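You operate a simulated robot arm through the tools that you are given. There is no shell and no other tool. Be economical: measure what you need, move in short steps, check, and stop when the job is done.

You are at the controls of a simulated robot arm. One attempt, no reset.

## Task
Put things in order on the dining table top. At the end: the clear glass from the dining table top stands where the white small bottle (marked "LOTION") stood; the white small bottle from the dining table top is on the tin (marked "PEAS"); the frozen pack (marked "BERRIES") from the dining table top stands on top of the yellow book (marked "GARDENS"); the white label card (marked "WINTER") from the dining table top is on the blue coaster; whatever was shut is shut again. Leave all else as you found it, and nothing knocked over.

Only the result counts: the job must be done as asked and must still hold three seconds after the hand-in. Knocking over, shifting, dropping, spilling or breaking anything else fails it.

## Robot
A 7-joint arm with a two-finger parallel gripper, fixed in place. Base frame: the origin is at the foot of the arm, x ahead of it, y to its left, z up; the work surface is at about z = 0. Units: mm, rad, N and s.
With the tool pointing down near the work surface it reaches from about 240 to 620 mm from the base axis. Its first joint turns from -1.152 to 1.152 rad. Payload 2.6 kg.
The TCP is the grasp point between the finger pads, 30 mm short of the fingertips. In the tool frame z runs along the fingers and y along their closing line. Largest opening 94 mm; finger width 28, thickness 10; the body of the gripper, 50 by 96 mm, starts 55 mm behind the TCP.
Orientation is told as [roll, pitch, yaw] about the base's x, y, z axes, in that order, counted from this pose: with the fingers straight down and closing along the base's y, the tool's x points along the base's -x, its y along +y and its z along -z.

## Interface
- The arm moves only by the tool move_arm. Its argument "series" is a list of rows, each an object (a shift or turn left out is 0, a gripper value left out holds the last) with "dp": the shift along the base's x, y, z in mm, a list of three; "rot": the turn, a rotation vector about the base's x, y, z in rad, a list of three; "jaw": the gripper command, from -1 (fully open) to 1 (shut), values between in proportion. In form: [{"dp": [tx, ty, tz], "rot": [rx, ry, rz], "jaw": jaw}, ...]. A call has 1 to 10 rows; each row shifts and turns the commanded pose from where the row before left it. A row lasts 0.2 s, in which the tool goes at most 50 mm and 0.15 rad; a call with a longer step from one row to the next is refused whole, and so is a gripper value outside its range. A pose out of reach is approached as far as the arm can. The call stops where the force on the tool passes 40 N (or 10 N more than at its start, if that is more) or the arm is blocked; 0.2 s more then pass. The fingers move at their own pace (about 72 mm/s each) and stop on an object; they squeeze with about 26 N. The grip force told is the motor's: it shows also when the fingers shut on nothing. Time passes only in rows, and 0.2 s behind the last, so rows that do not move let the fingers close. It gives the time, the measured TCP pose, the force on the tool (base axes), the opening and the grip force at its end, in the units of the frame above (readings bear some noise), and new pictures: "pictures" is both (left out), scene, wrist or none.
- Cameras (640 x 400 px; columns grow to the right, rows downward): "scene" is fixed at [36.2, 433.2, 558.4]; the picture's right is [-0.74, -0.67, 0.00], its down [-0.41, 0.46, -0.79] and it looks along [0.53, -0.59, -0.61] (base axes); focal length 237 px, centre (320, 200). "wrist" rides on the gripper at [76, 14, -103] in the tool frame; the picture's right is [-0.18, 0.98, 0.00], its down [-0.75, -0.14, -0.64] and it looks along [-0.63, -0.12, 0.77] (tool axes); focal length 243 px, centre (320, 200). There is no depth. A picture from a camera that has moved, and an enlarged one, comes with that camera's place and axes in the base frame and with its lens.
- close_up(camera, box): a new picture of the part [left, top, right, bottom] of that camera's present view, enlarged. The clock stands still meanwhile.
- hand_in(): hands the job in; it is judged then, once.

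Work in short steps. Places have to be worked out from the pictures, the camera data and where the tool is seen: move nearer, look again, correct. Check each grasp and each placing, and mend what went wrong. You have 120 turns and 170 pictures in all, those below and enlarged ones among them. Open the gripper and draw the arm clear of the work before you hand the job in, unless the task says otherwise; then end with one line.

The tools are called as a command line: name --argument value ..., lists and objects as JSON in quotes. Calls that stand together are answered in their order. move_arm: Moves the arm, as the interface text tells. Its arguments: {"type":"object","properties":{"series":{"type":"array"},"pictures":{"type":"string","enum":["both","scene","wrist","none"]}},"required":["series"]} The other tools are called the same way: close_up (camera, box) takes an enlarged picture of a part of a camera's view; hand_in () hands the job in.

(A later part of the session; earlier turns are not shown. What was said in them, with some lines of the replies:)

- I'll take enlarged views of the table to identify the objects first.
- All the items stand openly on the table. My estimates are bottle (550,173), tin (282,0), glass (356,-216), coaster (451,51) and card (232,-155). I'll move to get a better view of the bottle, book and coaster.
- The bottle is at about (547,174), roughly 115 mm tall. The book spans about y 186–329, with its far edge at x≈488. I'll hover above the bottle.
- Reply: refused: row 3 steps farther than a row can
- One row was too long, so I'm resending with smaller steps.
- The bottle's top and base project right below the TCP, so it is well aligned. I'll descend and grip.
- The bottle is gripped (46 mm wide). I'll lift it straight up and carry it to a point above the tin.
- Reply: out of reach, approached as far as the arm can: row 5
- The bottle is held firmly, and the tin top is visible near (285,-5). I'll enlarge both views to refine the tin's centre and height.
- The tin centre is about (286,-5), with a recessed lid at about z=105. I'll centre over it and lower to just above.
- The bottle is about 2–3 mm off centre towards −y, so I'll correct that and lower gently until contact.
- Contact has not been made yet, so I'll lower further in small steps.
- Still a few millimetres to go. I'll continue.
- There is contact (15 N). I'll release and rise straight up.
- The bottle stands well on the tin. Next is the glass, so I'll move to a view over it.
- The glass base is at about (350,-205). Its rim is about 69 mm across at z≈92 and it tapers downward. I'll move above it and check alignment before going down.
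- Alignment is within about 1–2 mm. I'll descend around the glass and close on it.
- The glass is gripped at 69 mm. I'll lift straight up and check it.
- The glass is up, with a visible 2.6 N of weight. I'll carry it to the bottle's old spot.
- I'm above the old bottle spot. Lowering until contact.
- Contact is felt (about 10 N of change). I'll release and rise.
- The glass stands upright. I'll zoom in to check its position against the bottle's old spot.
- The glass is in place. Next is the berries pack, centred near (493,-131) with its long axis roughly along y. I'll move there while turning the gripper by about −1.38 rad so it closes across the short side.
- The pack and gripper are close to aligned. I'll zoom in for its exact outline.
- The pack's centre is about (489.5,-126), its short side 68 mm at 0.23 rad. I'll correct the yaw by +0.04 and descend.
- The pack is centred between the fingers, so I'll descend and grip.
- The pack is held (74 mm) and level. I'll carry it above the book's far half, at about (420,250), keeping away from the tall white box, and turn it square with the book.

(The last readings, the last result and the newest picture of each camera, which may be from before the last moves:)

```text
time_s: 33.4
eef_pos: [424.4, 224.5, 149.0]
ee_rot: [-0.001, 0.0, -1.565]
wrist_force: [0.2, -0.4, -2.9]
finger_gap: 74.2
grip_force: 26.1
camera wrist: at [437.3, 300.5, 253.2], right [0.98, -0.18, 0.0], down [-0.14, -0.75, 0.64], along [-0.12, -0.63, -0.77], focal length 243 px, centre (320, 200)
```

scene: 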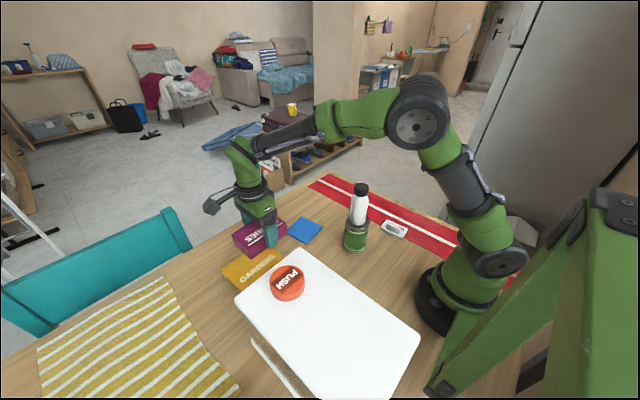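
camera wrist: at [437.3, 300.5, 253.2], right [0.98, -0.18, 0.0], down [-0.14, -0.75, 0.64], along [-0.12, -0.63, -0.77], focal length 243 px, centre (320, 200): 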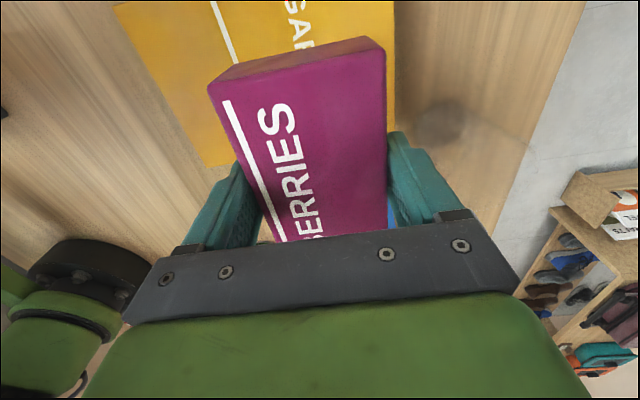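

The book spans x 289–490 and y 180–330. I'll shift to (418,253) and lower toward it.

move_arm --series '[{"dp": [-6, 28.5, -10]}, {"dp": [0, 0, -30]}, {"dp": [0, 0, -25]}, {"dp": [0, 0, -10]}, {"dp": [0, 0, 0]}]' --pictures "wrist"

close_up --camera "scene" --box '[190, 180, 350, 300]'

```text
time_s: 34.6
eef_pos: [418.2, 252.8, 75.0]
ee_rot: [0.0, -0.001, -1.564]
wrist_force: [0.2, 0.2, -2.3]
finger_gap: 74.4
grip_force: 26.1
camera wrist: at [431.2, 328.5, 177.7], right [0.98, -0.18, 0.0], down [-0.14, -0.75, 0.64], along [-0.12, -0.63, -0.77], focal length 243 px, centre (320, 200)
```

wrist: 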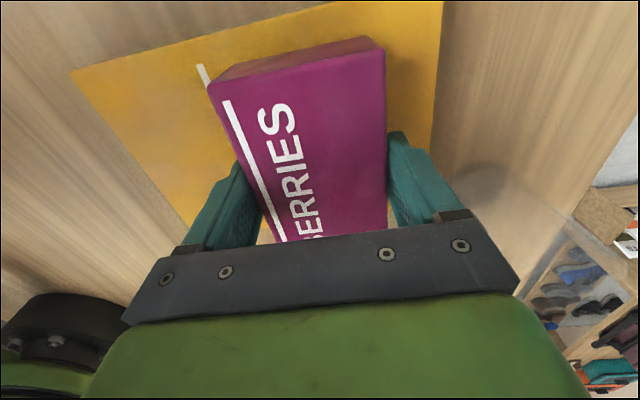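

```text
3.33 times, centred on (270, 240) of scene
camera zoom: at [36.2, 433.2, 558.4], right [-0.74, -0.67, 0.0], down [-0.41, 0.46, -0.79], along [0.53, -0.59, -0.61], focal length 790 px, centre (487, 67)
```

zoom: 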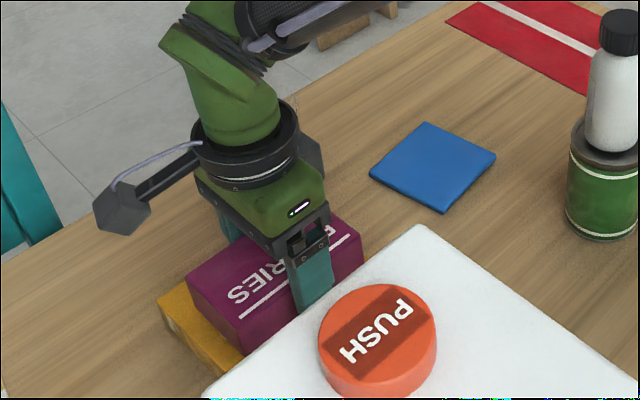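

The pack is nicely over the book. Lowering until contact.

move_arm --series '[{"dp": [0, 0, -5]}, {"dp": [0, 0, -4]}, {"dp": [0, 0, -2]}, {"dp": [0, 0, -1.5]}, {"dp": [0, 0, -1.5]}, {"dp": [0, 0, 0]}]' --pictures "none"

close_up --camera "scene" --box '[210, 210, 290, 270]'

```text
time_s: 36.0
eef_pos: [419.7, 252.4, 62.0]
ee_rot: [0.004, 0.004, -1.566]
wrist_force: [0.5, 1.6, 27.4]
finger_gap: 74.6
grip_force: 26.0
```

```text
6.67 times, centred on (250, 240) of scene
camera zoom: at [36.1, 433.1, 558.5], right [-0.74, -0.67, 0.0], down [-0.41, 0.46, -0.79], along [0.53, -0.59, -0.61], focal length 1580 px, centre (787, -67)
```

zoom: 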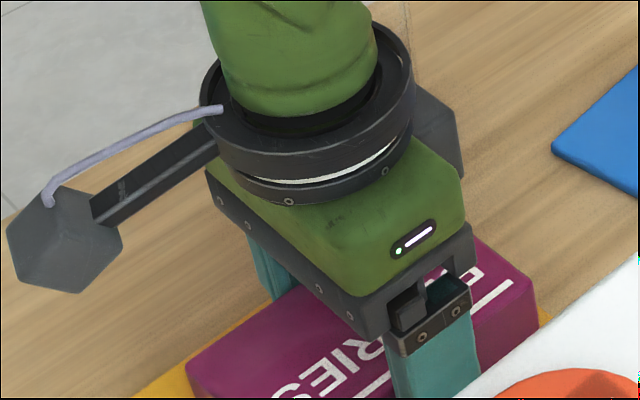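

There is firm contact, so I'll ease up slightly, release and rise.

move_arm --series '[{"dp": [0, 0, 1.5]}, {"jaw": -1}, {"jaw": -1}, {"dp": [0, 0, 15]}, {"dp": [0, 0, 45]}, {"dp": [0, 0, 45]}, {"dp": [0, 0, 45]}, {"dp": [0, -40, 20]}, {"dp": [0, -40, 0]}]'

close_up --camera "scene" --box '[190, 180, 350, 300]'

```text
time_s: 38.0
eef_pos: [417.5, 172.1, 232.4]
ee_rot: [0.0, 0.0, -1.566]
wrist_force: [-0.9, 0.0, -0.4]
finger_gap: 93.9
grip_force: 0.1
camera wrist: at [431.1, 248.0, 336.0], right [0.98, -0.18, 0.0], down [-0.14, -0.75, 0.64], along [-0.11, -0.63, -0.77], focal length 243 px, centre (320, 200)
```

scene: 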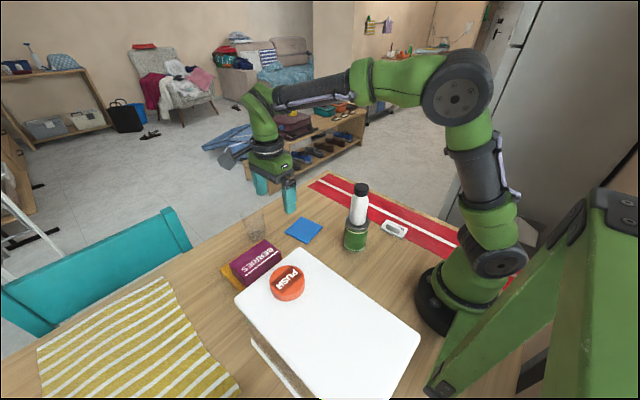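
wrist: 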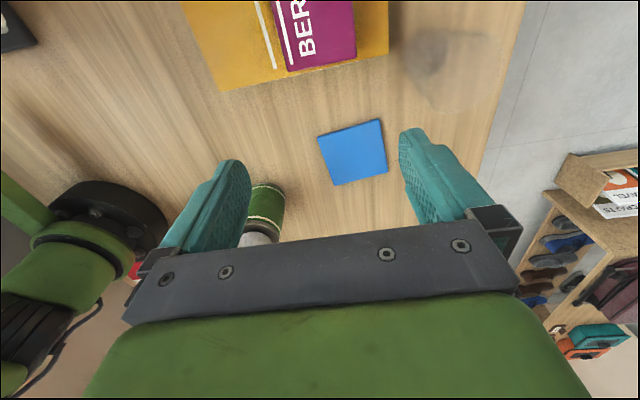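

```text
3.33 times, centred on (270, 240) of scene
camera zoom: at [36.2, 433.3, 558.4], right [-0.74, -0.67, 0.0], down [-0.41, 0.46, -0.79], along [0.53, -0.59, -0.61], focal length 790 px, centre (487, 67)
```

zoom: 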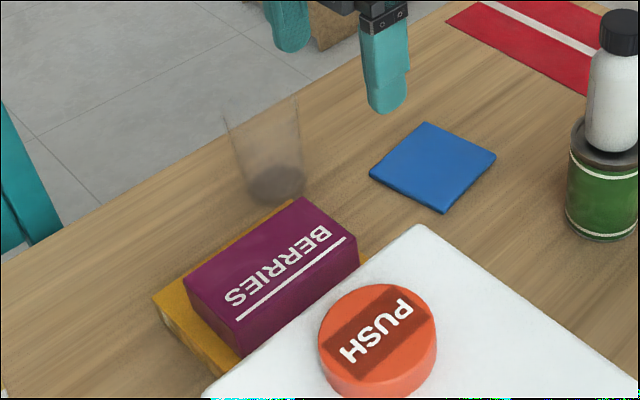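

The pack sits on the book. The coaster centre is about (453,54), rotated about 0.13 rad. Next is the card near (231,-148), so I'll turn the gripper back and go round the bottle.

move_arm --series '[{"dp": [0, -32, 2], "rot": [0, 0, 0.145]}, {"dp": [0, -32, 2], "rot": [0, 0, 0.145]}, {"dp": [0, -32, 2], "rot": [0, 0, 0.145]}, {"dp": [0, -32, 2], "rot": [0, 0, 0.145]}, {"dp": [0, -32, 2], "rot": [0, 0, 0.145]}, {"dp": [0, -32, 2], "rot": [0, 0, 0.145]}, {"dp": [0, -32, 2], "rot": [0, 0, 0.145]}, {"dp": [0, -32, 2], "rot": [0, 0, 0.145]}, {"dp": [0, -32, 2], "rot": [0, 0, 0.145]}, {"dp": [0, -32, 0], "rot": [0, 0, 0.145]}]' --pictures "none"

move_arm --series '[{"dp": [-45, 0, 0], "rot": [0, 0, 0.116]}, {"dp": [-45, 0, 0]}, {"dp": [-45, 0, -10]}, {"dp": [-25, 0, -30]}, {"dp": [0, 0, 0]}]'

```text
time_s: 40.2
eef_pos: [418.8, -147.6, 249.1]
ee_rot: [0.0, -0.002, -0.114]
wrist_force: [-0.6, -0.3, 0.6]
finger_gap: 93.9
grip_force: 0.1
```

```text
time_s: 41.4
eef_pos: [256.1, -148.3, 208.6]
ee_rot: [0.001, 0.001, 0.002]
wrist_force: [-0.4, 0.0, -0.9]
finger_gap: 94.1
grip_force: 0.0
camera wrist: at [179.8, -132.9, 312.8], right [0.18, 0.98, 0.0], down [0.75, -0.14, 0.64], along [0.63, -0.12, -0.77], focal length 243 px, centre (320, 200)
```

scene: 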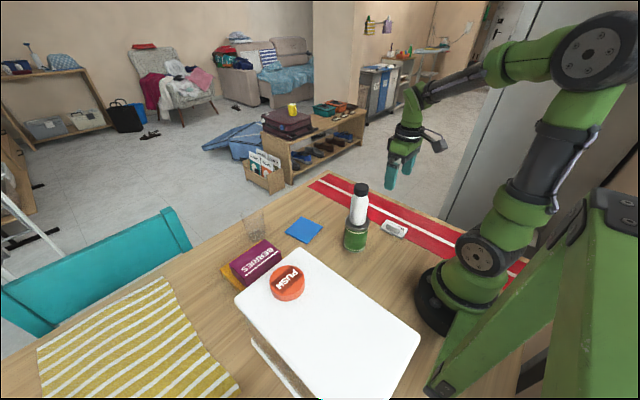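
wrist: 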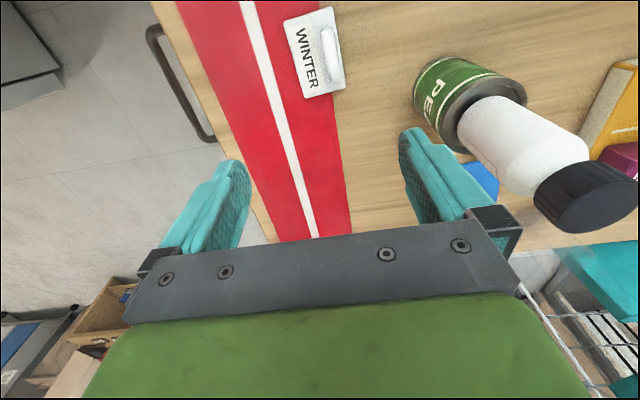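

close_up --camera "wrist" --box '[250, 0, 410, 100]'

close_up --camera "scene" --box '[366, 210, 422, 245]'

```text
4.00 times, centred on (330, 50) of wrist
camera zoom: at [179.8, -132.9, 312.8], right [0.18, 0.98, 0.0], down [0.75, -0.14, 0.64], along [0.63, -0.12, -0.77], focal length 970 px, centre (280, 800)
```

zoom: 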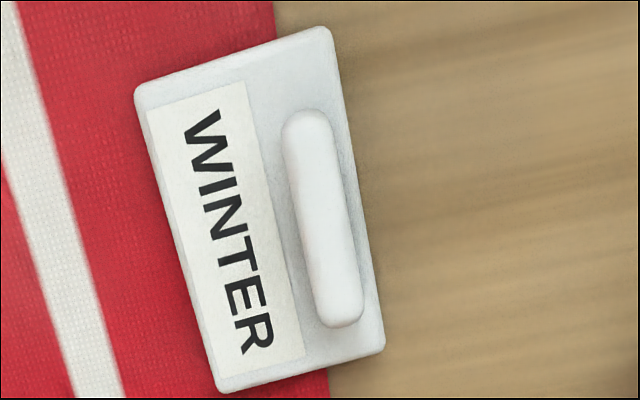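

```text
11.43 times, centred on (394, 228) of scene
camera zoom: at [36.2, 433.2, 558.4], right [-0.74, -0.67, 0.0], down [-0.41, 0.46, -0.79], along [0.53, -0.59, -0.61], focal length 2708 px, centre (-526, -114)
```

zoom: 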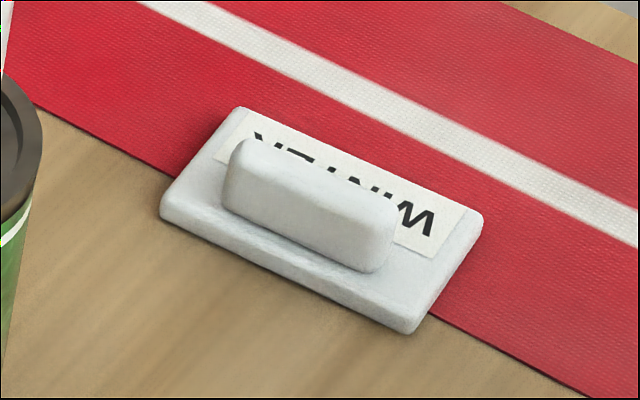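

The card is centred at about (229.5,-146) and turned 0.06 rad. Its handle bar is at about (229,-131), 13 mm wide, with its top near z≈27. I'll move above the handle and check.

move_arm --series '[{"dp": [-27, 17, -30], "rot": [0, 0, 0.06], "jaw": -0.3}, {"dp": [0, 0, -45], "jaw": -0.3}, {"dp": [0, 0, -45], "jaw": -0.3}, {"dp": [0, 0, 0]}]' --pictures "wrist"

close_up --camera "scene" --box '[350, 180, 446, 240]'

```text
time_s: 42.4
eef_pos: [229.7, -125.9, 88.5]
ee_rot: [0.0, -0.002, 0.062]
wrist_force: [-0.1, 0.1, -0.4]
finger_gap: 60.9
grip_force: 0.1
camera wrist: at [152.6, -117.5, 192.1], right [0.12, 0.99, 0.0], down [0.76, -0.1, 0.64], along [0.64, -0.08, -0.77], focal length 243 px, centre (320, 200)
```

wrist: 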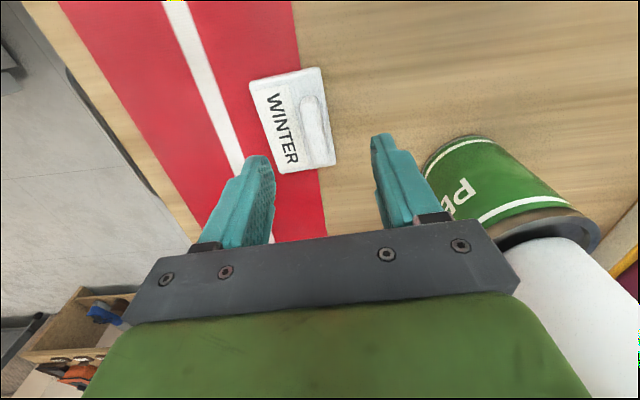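

```text
6.67 times, centred on (398, 210) of scene
camera zoom: at [36.2, 433.2, 558.4], right [-0.74, -0.67, 0.0], down [-0.41, 0.46, -0.79], along [0.53, -0.59, -0.61], focal length 1580 px, centre (-200, 133)
```

zoom: 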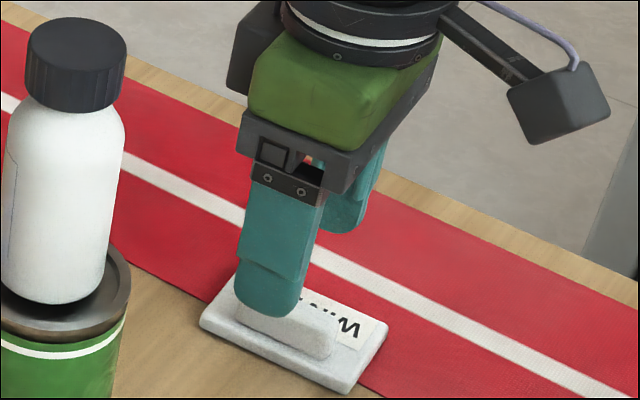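

The handle is about 4 mm toward −x and −y of the TCP. I'll correct that and go lower.

move_arm --series '[{"dp": [-4, -4, -15]}, {"dp": [0, 0, -13]}, {"dp": [0, 0, 0]}]' --pictures "wrist"

close_up --camera "wrist" --box '[220, 80, 420, 220]'

close_up --camera "scene" --box '[350, 180, 446, 240]'

```text
time_s: 43.2
eef_pos: [227.3, -132.3, 60.1]
ee_rot: [0.002, 0.001, 0.062]
wrist_force: [-1.0, 0.2, -0.5]
finger_gap: 61.3
grip_force: 0.0
camera wrist: at [149.2, -123.1, 164.5], right [0.12, 0.99, 0.0], down [0.76, -0.09, 0.64], along [0.64, -0.08, -0.77], focal length 243 px, centre (320, 200)
```

wrist: 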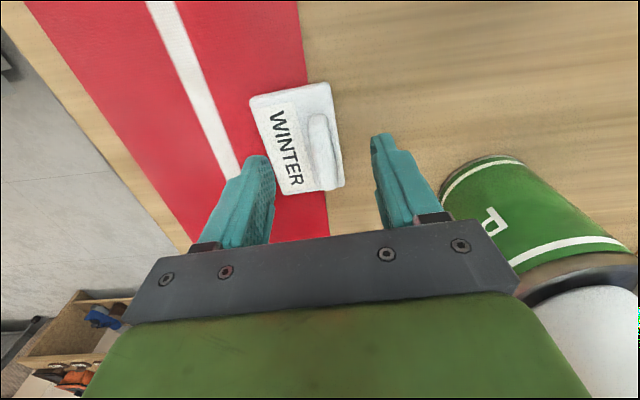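

```text
2.86 times, centred on (320, 150) of wrist
camera zoom: at [149.2, -123.1, 164.5], right [0.12, 0.99, 0.0], down [0.76, -0.09, 0.64], along [0.64, -0.08, -0.77], focal length 693 px, centre (320, 343)
```

zoom: 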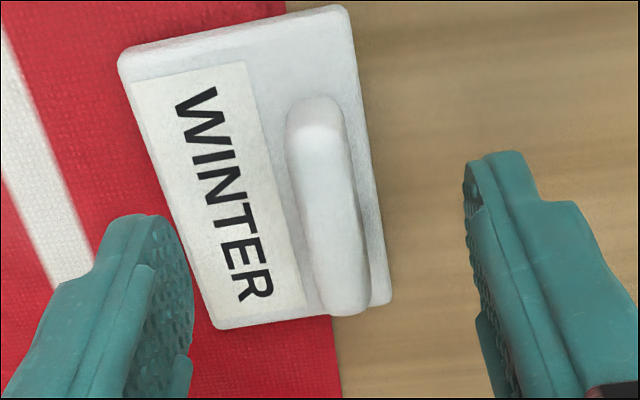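

```text
6.67 times, centred on (398, 210) of scene
camera zoom: at [36.2, 433.2, 558.4], right [-0.74, -0.67, 0.0], down [-0.41, 0.46, -0.79], along [0.53, -0.59, -0.61], focal length 1580 px, centre (-200, 133)
```

zoom: 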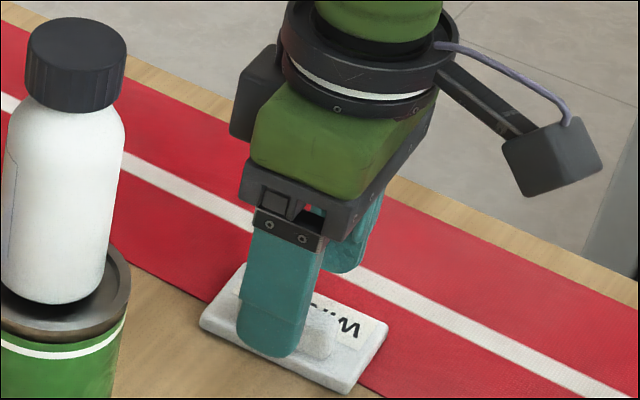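

Alignment is good: the handle is about 1.5 mm off in y. I'll descend 17.5 mm so the tips stay above the plate, and grip.

move_arm --series '[{"dp": [0, 1.5, -10]}, {"dp": [0, 0, -7.5]}, {"dp": [0, 0, 0]}, {"jaw": 1}, {"jaw": 1}, {"jaw": 1}, {"jaw": 1}]' --pictures "none"

close_up --camera "scene" --box '[350, 180, 446, 240]'

close_up --camera "wrist" --box '[220, 80, 420, 220]'

```text
time_s: 44.8
eef_pos: [227.7, -132.5, 44.5]
ee_rot: [0.001, 0.001, 0.061]
wrist_force: [-0.7, -0.6, 0.9]
finger_gap: 11.5
grip_force: 26.2
```

```text
6.67 times, centred on (398, 210) of scene
camera zoom: at [36.2, 433.2, 558.4], right [-0.74, -0.67, 0.0], down [-0.41, 0.46, -0.79], along [0.53, -0.59, -0.61], focal length 1580 px, centre (-200, 133)
```

zoom: 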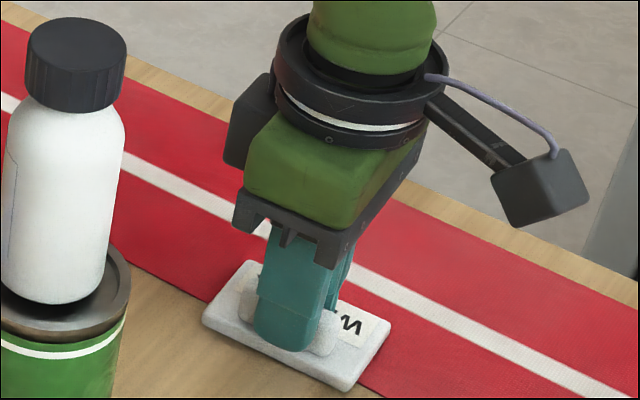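

```text
2.86 times, centred on (320, 150) of wrist
camera zoom: at [149.4, -123.2, 148.3], right [0.12, 0.99, 0.0], down [0.76, -0.1, 0.64], along [0.64, -0.08, -0.77], focal length 693 px, centre (320, 343)
```

zoom: 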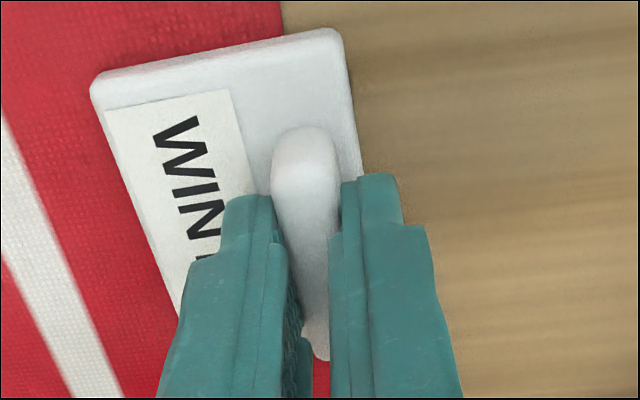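

The handle is gripped (11.5 mm). I'll lift and check that the card hangs level.

move_arm --series '[{"dp": [0, 0, 10]}, {"dp": [0, 0, 30]}, {"dp": [0, 0, 40]}, {"dp": [0, 0, 0]}]' --pictures "wrist"

close_up --camera "scene" --box '[350, 160, 446, 220]'

```text
time_s: 45.8
eef_pos: [226.6, -131.6, 124.7]
ee_rot: [-0.002, -0.001, 0.061]
wrist_force: [-0.1, -0.3, 0.3]
finger_gap: 11.6
grip_force: 26.5
camera wrist: at [149.2, -122.4, 230.0], right [0.12, 0.99, 0.0], down [0.76, -0.09, 0.64], along [0.64, -0.08, -0.77], focal length 243 px, centre (320, 200)
```

wrist: 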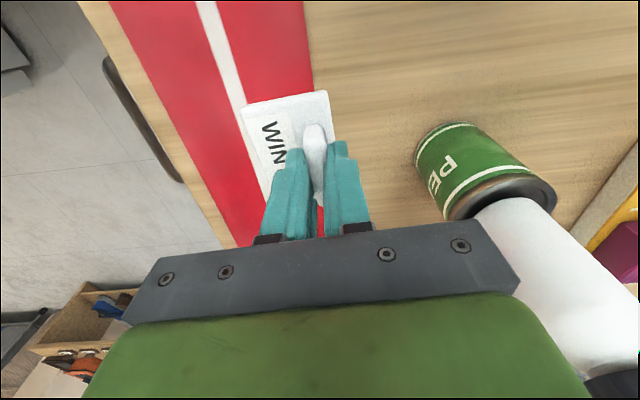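

```text
6.67 times, centred on (398, 190) of scene
camera zoom: at [36.2, 433.2, 558.4], right [-0.74, -0.67, 0.0], down [-0.41, 0.46, -0.79], along [0.53, -0.59, -0.61], focal length 1580 px, centre (-200, 267)
```

zoom: 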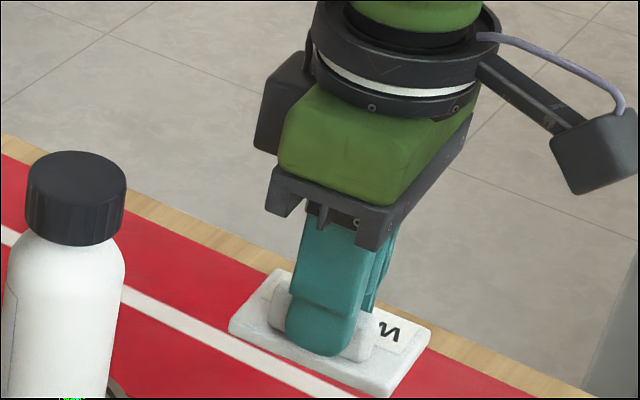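

The card is held level. I'll carry it forward past the tin, then across to the coaster.

move_arm --series '[{"dp": [40, 0, 10]}, {"dp": [45, 0, 0]}, {"dp": [45, 0, 0]}, {"dp": [45, 5, 0]}, {"dp": [30, 35, 0], "rot": [0, 0, 0.07]}, {"dp": [18, 40, 0]}, {"dp": [0, 45, 0]}, {"dp": [0, 45, 0]}, {"dp": [0, 30, 0]}, {"dp": [0, 0, 0]}]'

close_up --camera "scene" --box '[250, 170, 378, 250]'

```text
time_s: 48.0
eef_pos: [452.8, 67.8, 131.8]
ee_rot: [0.001, 0.002, 0.132]
wrist_force: [-0.7, 0.7, -0.3]
finger_gap: 11.5
grip_force: 26.4
camera wrist: at [374.8, 71.4, 236.7], right [0.05, 1.0, 0.0], down [0.77, -0.04, 0.64], along [0.64, -0.04, -0.77], focal length 243 px, centre (320, 200)
```

scene: 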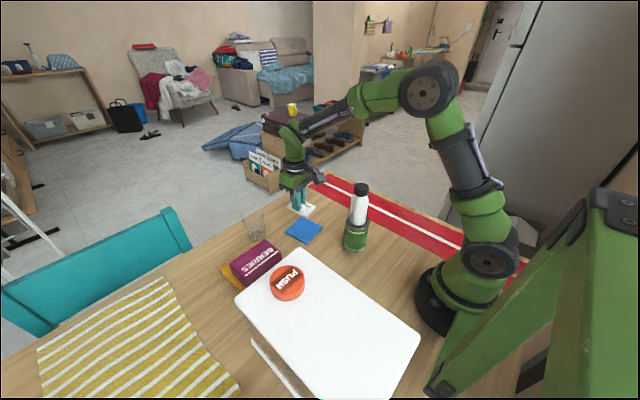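
wrist: 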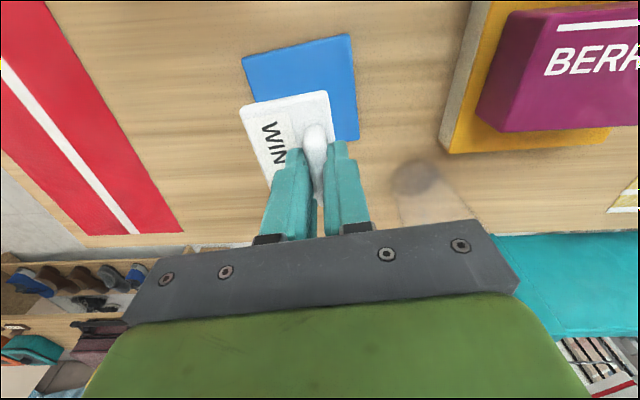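

```text
5.00 times, centred on (314, 210) of scene
camera zoom: at [36.2, 433.2, 558.4], right [-0.74, -0.67, 0.0], down [-0.41, 0.46, -0.79], along [0.53, -0.59, -0.61], focal length 1185 px, centre (350, 150)
```

zoom: 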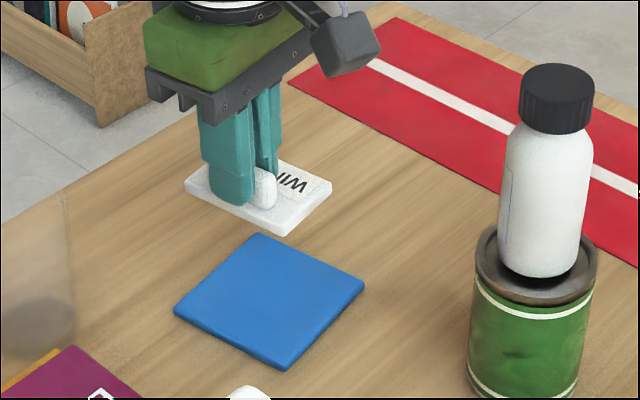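

The coaster centre is about (449,53) and the card centre is now about (455,53). I'll shift −5 in x and lower.

move_arm --series '[{"dp": [-5, 0.5, -25]}, {"dp": [0, 0, -30]}, {"dp": [0, 0, -18]}, {"dp": [0, 0, 0]}]' --pictures "wrist"

close_up --camera "scene" --box '[250, 190, 378, 270]'

```text
time_s: 49.0
eef_pos: [446.9, 67.1, 60.2]
ee_rot: [-0.001, 0.001, 0.132]
wrist_force: [0.3, 0.2, -0.4]
finger_gap: 11.8
grip_force: 26.6
camera wrist: at [367.8, 70.9, 164.1], right [0.05, 1.0, 0.0], down [0.77, -0.04, 0.64], along [0.64, -0.03, -0.77], focal length 243 px, centre (320, 200)
```

wrist: 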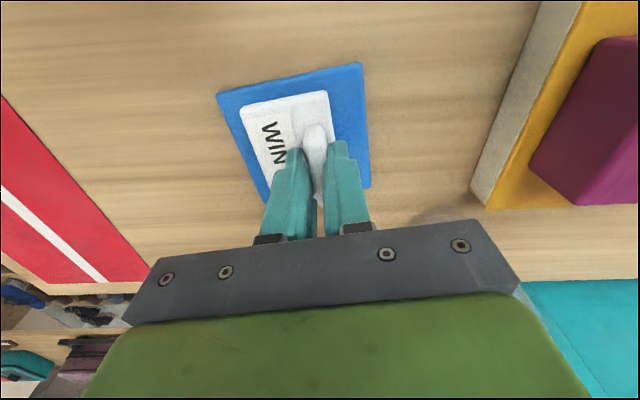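

```text
5.00 times, centred on (314, 230) of scene
camera zoom: at [36.2, 433.2, 558.4], right [-0.74, -0.67, 0.0], down [-0.41, 0.46, -0.79], along [0.53, -0.59, -0.61], focal length 1185 px, centre (350, 50)
```

zoom: 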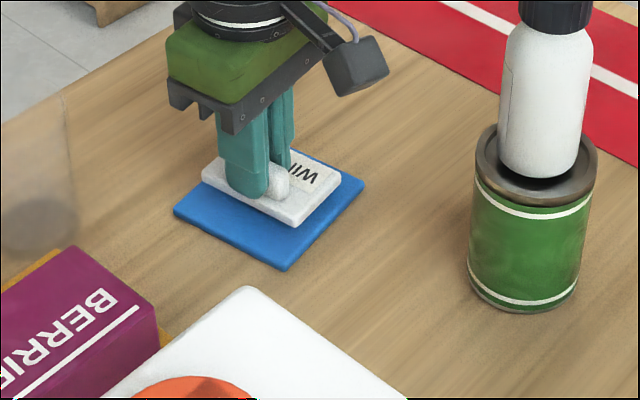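

The card is well over the coaster, so I'll nudge +2 in x and lower to contact.

move_arm --series '[{"dp": [2, 0, -5]}, {"dp": [0, 0, -2]}, {"dp": [0, 0, -1.5]}, {"dp": [0, 0, -1.5]}, {"dp": [0, 0, 0]}]' --pictures "none"

close_up --camera "scene" --box '[270, 200, 350, 250]'

```text
time_s: 50.2
eef_pos: [448.3, 66.9, 51.8]
ee_rot: [0.0, -0.003, 0.131]
wrist_force: [-0.1, 0.3, 4.5]
finger_gap: 11.6
grip_force: 25.4
```

```text
8.00 times, centred on (310, 225) of scene
camera zoom: at [36.2, 433.2, 558.4], right [-0.74, -0.67, 0.0], down [-0.41, 0.46, -0.79], along [0.53, -0.59, -0.61], focal length 1896 px, centre (400, 0)
```

zoom: 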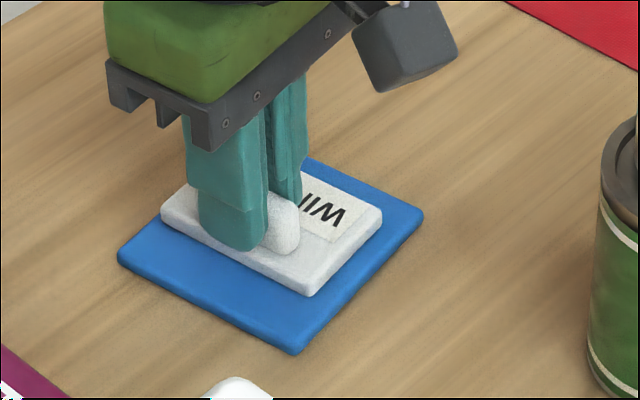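

There is light contact. Before releasing I'll check the margins more closely from both cameras.

close_up --camera "scene" --box '[282, 216, 330, 246]'

close_up --camera "wrist" --box '[200, 50, 400, 220]'

```text
13.33 times, centred on (306, 231) of scene
camera zoom: at [36.2, 433.2, 558.4], right [-0.74, -0.67, 0.0], down [-0.41, 0.46, -0.79], along [0.53, -0.59, -0.61], focal length 3160 px, centre (507, -213)
```

zoom: 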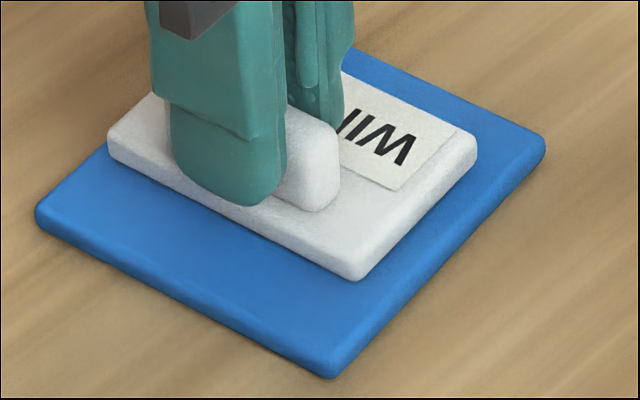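

```text
2.35 times, centred on (300, 135) of wrist
camera zoom: at [369.5, 71.1, 155.8], right [0.05, 1.0, 0.0], down [0.76, -0.04, 0.64], along [0.64, -0.03, -0.77], focal length 571 px, centre (367, 353)
```

zoom: 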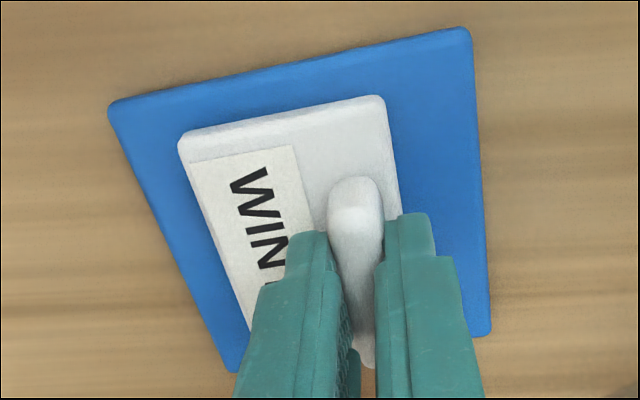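

The margins are fine on all sides (5 mm or more). I'll release and rise.

move_arm --series '[{"jaw": -0.3}, {"jaw": -0.3}, {"jaw": -0.3}, {"dp": [0, 0, 20]}, {"dp": [0, 0, 45]}, {"dp": [0, 0, 45]}, {"dp": [0, 0, 45]}, {"dp": [0, -40, 25]}, {"dp": [0, -40, 20], "jaw": -1}, {"dp": [0, 0, 0]}]'

close_up --camera "scene" --box '[210, 170, 434, 310]'

```text
time_s: 52.4
eef_pos: [444.4, -11.1, 251.8]
ee_rot: [0.0, 0.0, 0.132]
wrist_force: [-0.4, 0.1, 1.1]
finger_gap: 94.1
grip_force: 0.1
camera wrist: at [366.9, -7.7, 355.9], right [0.05, 1.0, 0.0], down [0.77, -0.04, 0.64], along [0.64, -0.03, -0.77], focal length 243 px, centre (320, 200)
```

scene: 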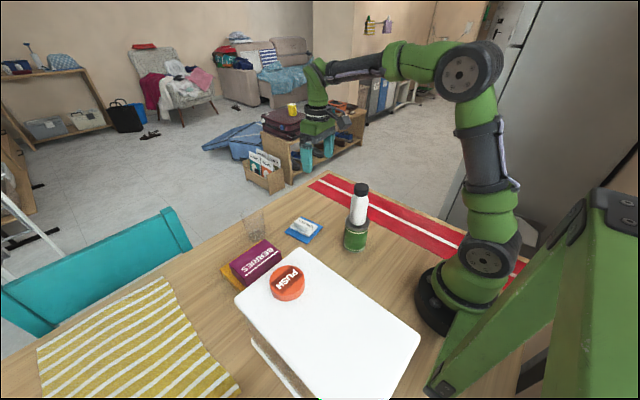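
wrist: 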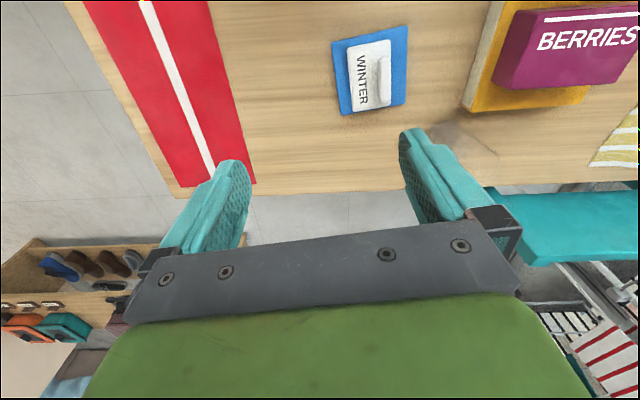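

```text
2.86 times, centred on (322, 240) of scene
camera zoom: at [36.2, 433.2, 558.4], right [-0.74, -0.67, 0.0], down [-0.41, 0.46, -0.79], along [0.53, -0.59, -0.61], focal length 677 px, centre (314, 86)
```

zoom: 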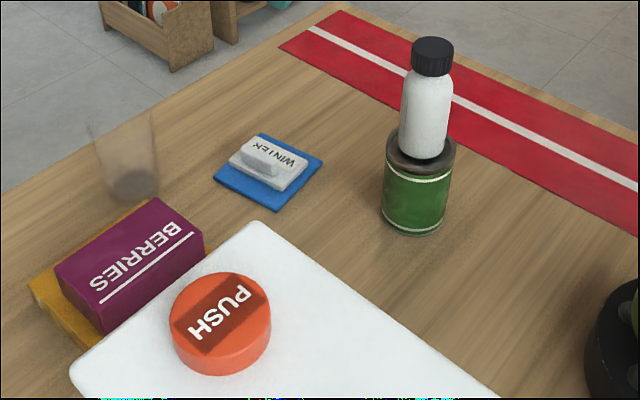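

Everything stands where it should, the arm is clear with the gripper open, and nothing was opened. Handing in.

hand_in

```text
The job is handed in.
```

I handed the job in with all four moves done and nothing knocked over. The glass stands on the lotion bottle's old spot, the bottle is on the PEAS tin, the BERRIES pack is on the GARDENS book, and the WINTER card is on the blue coaster; nothing shut was opened. The pack lost its frost about 8 s in, before I touched it.
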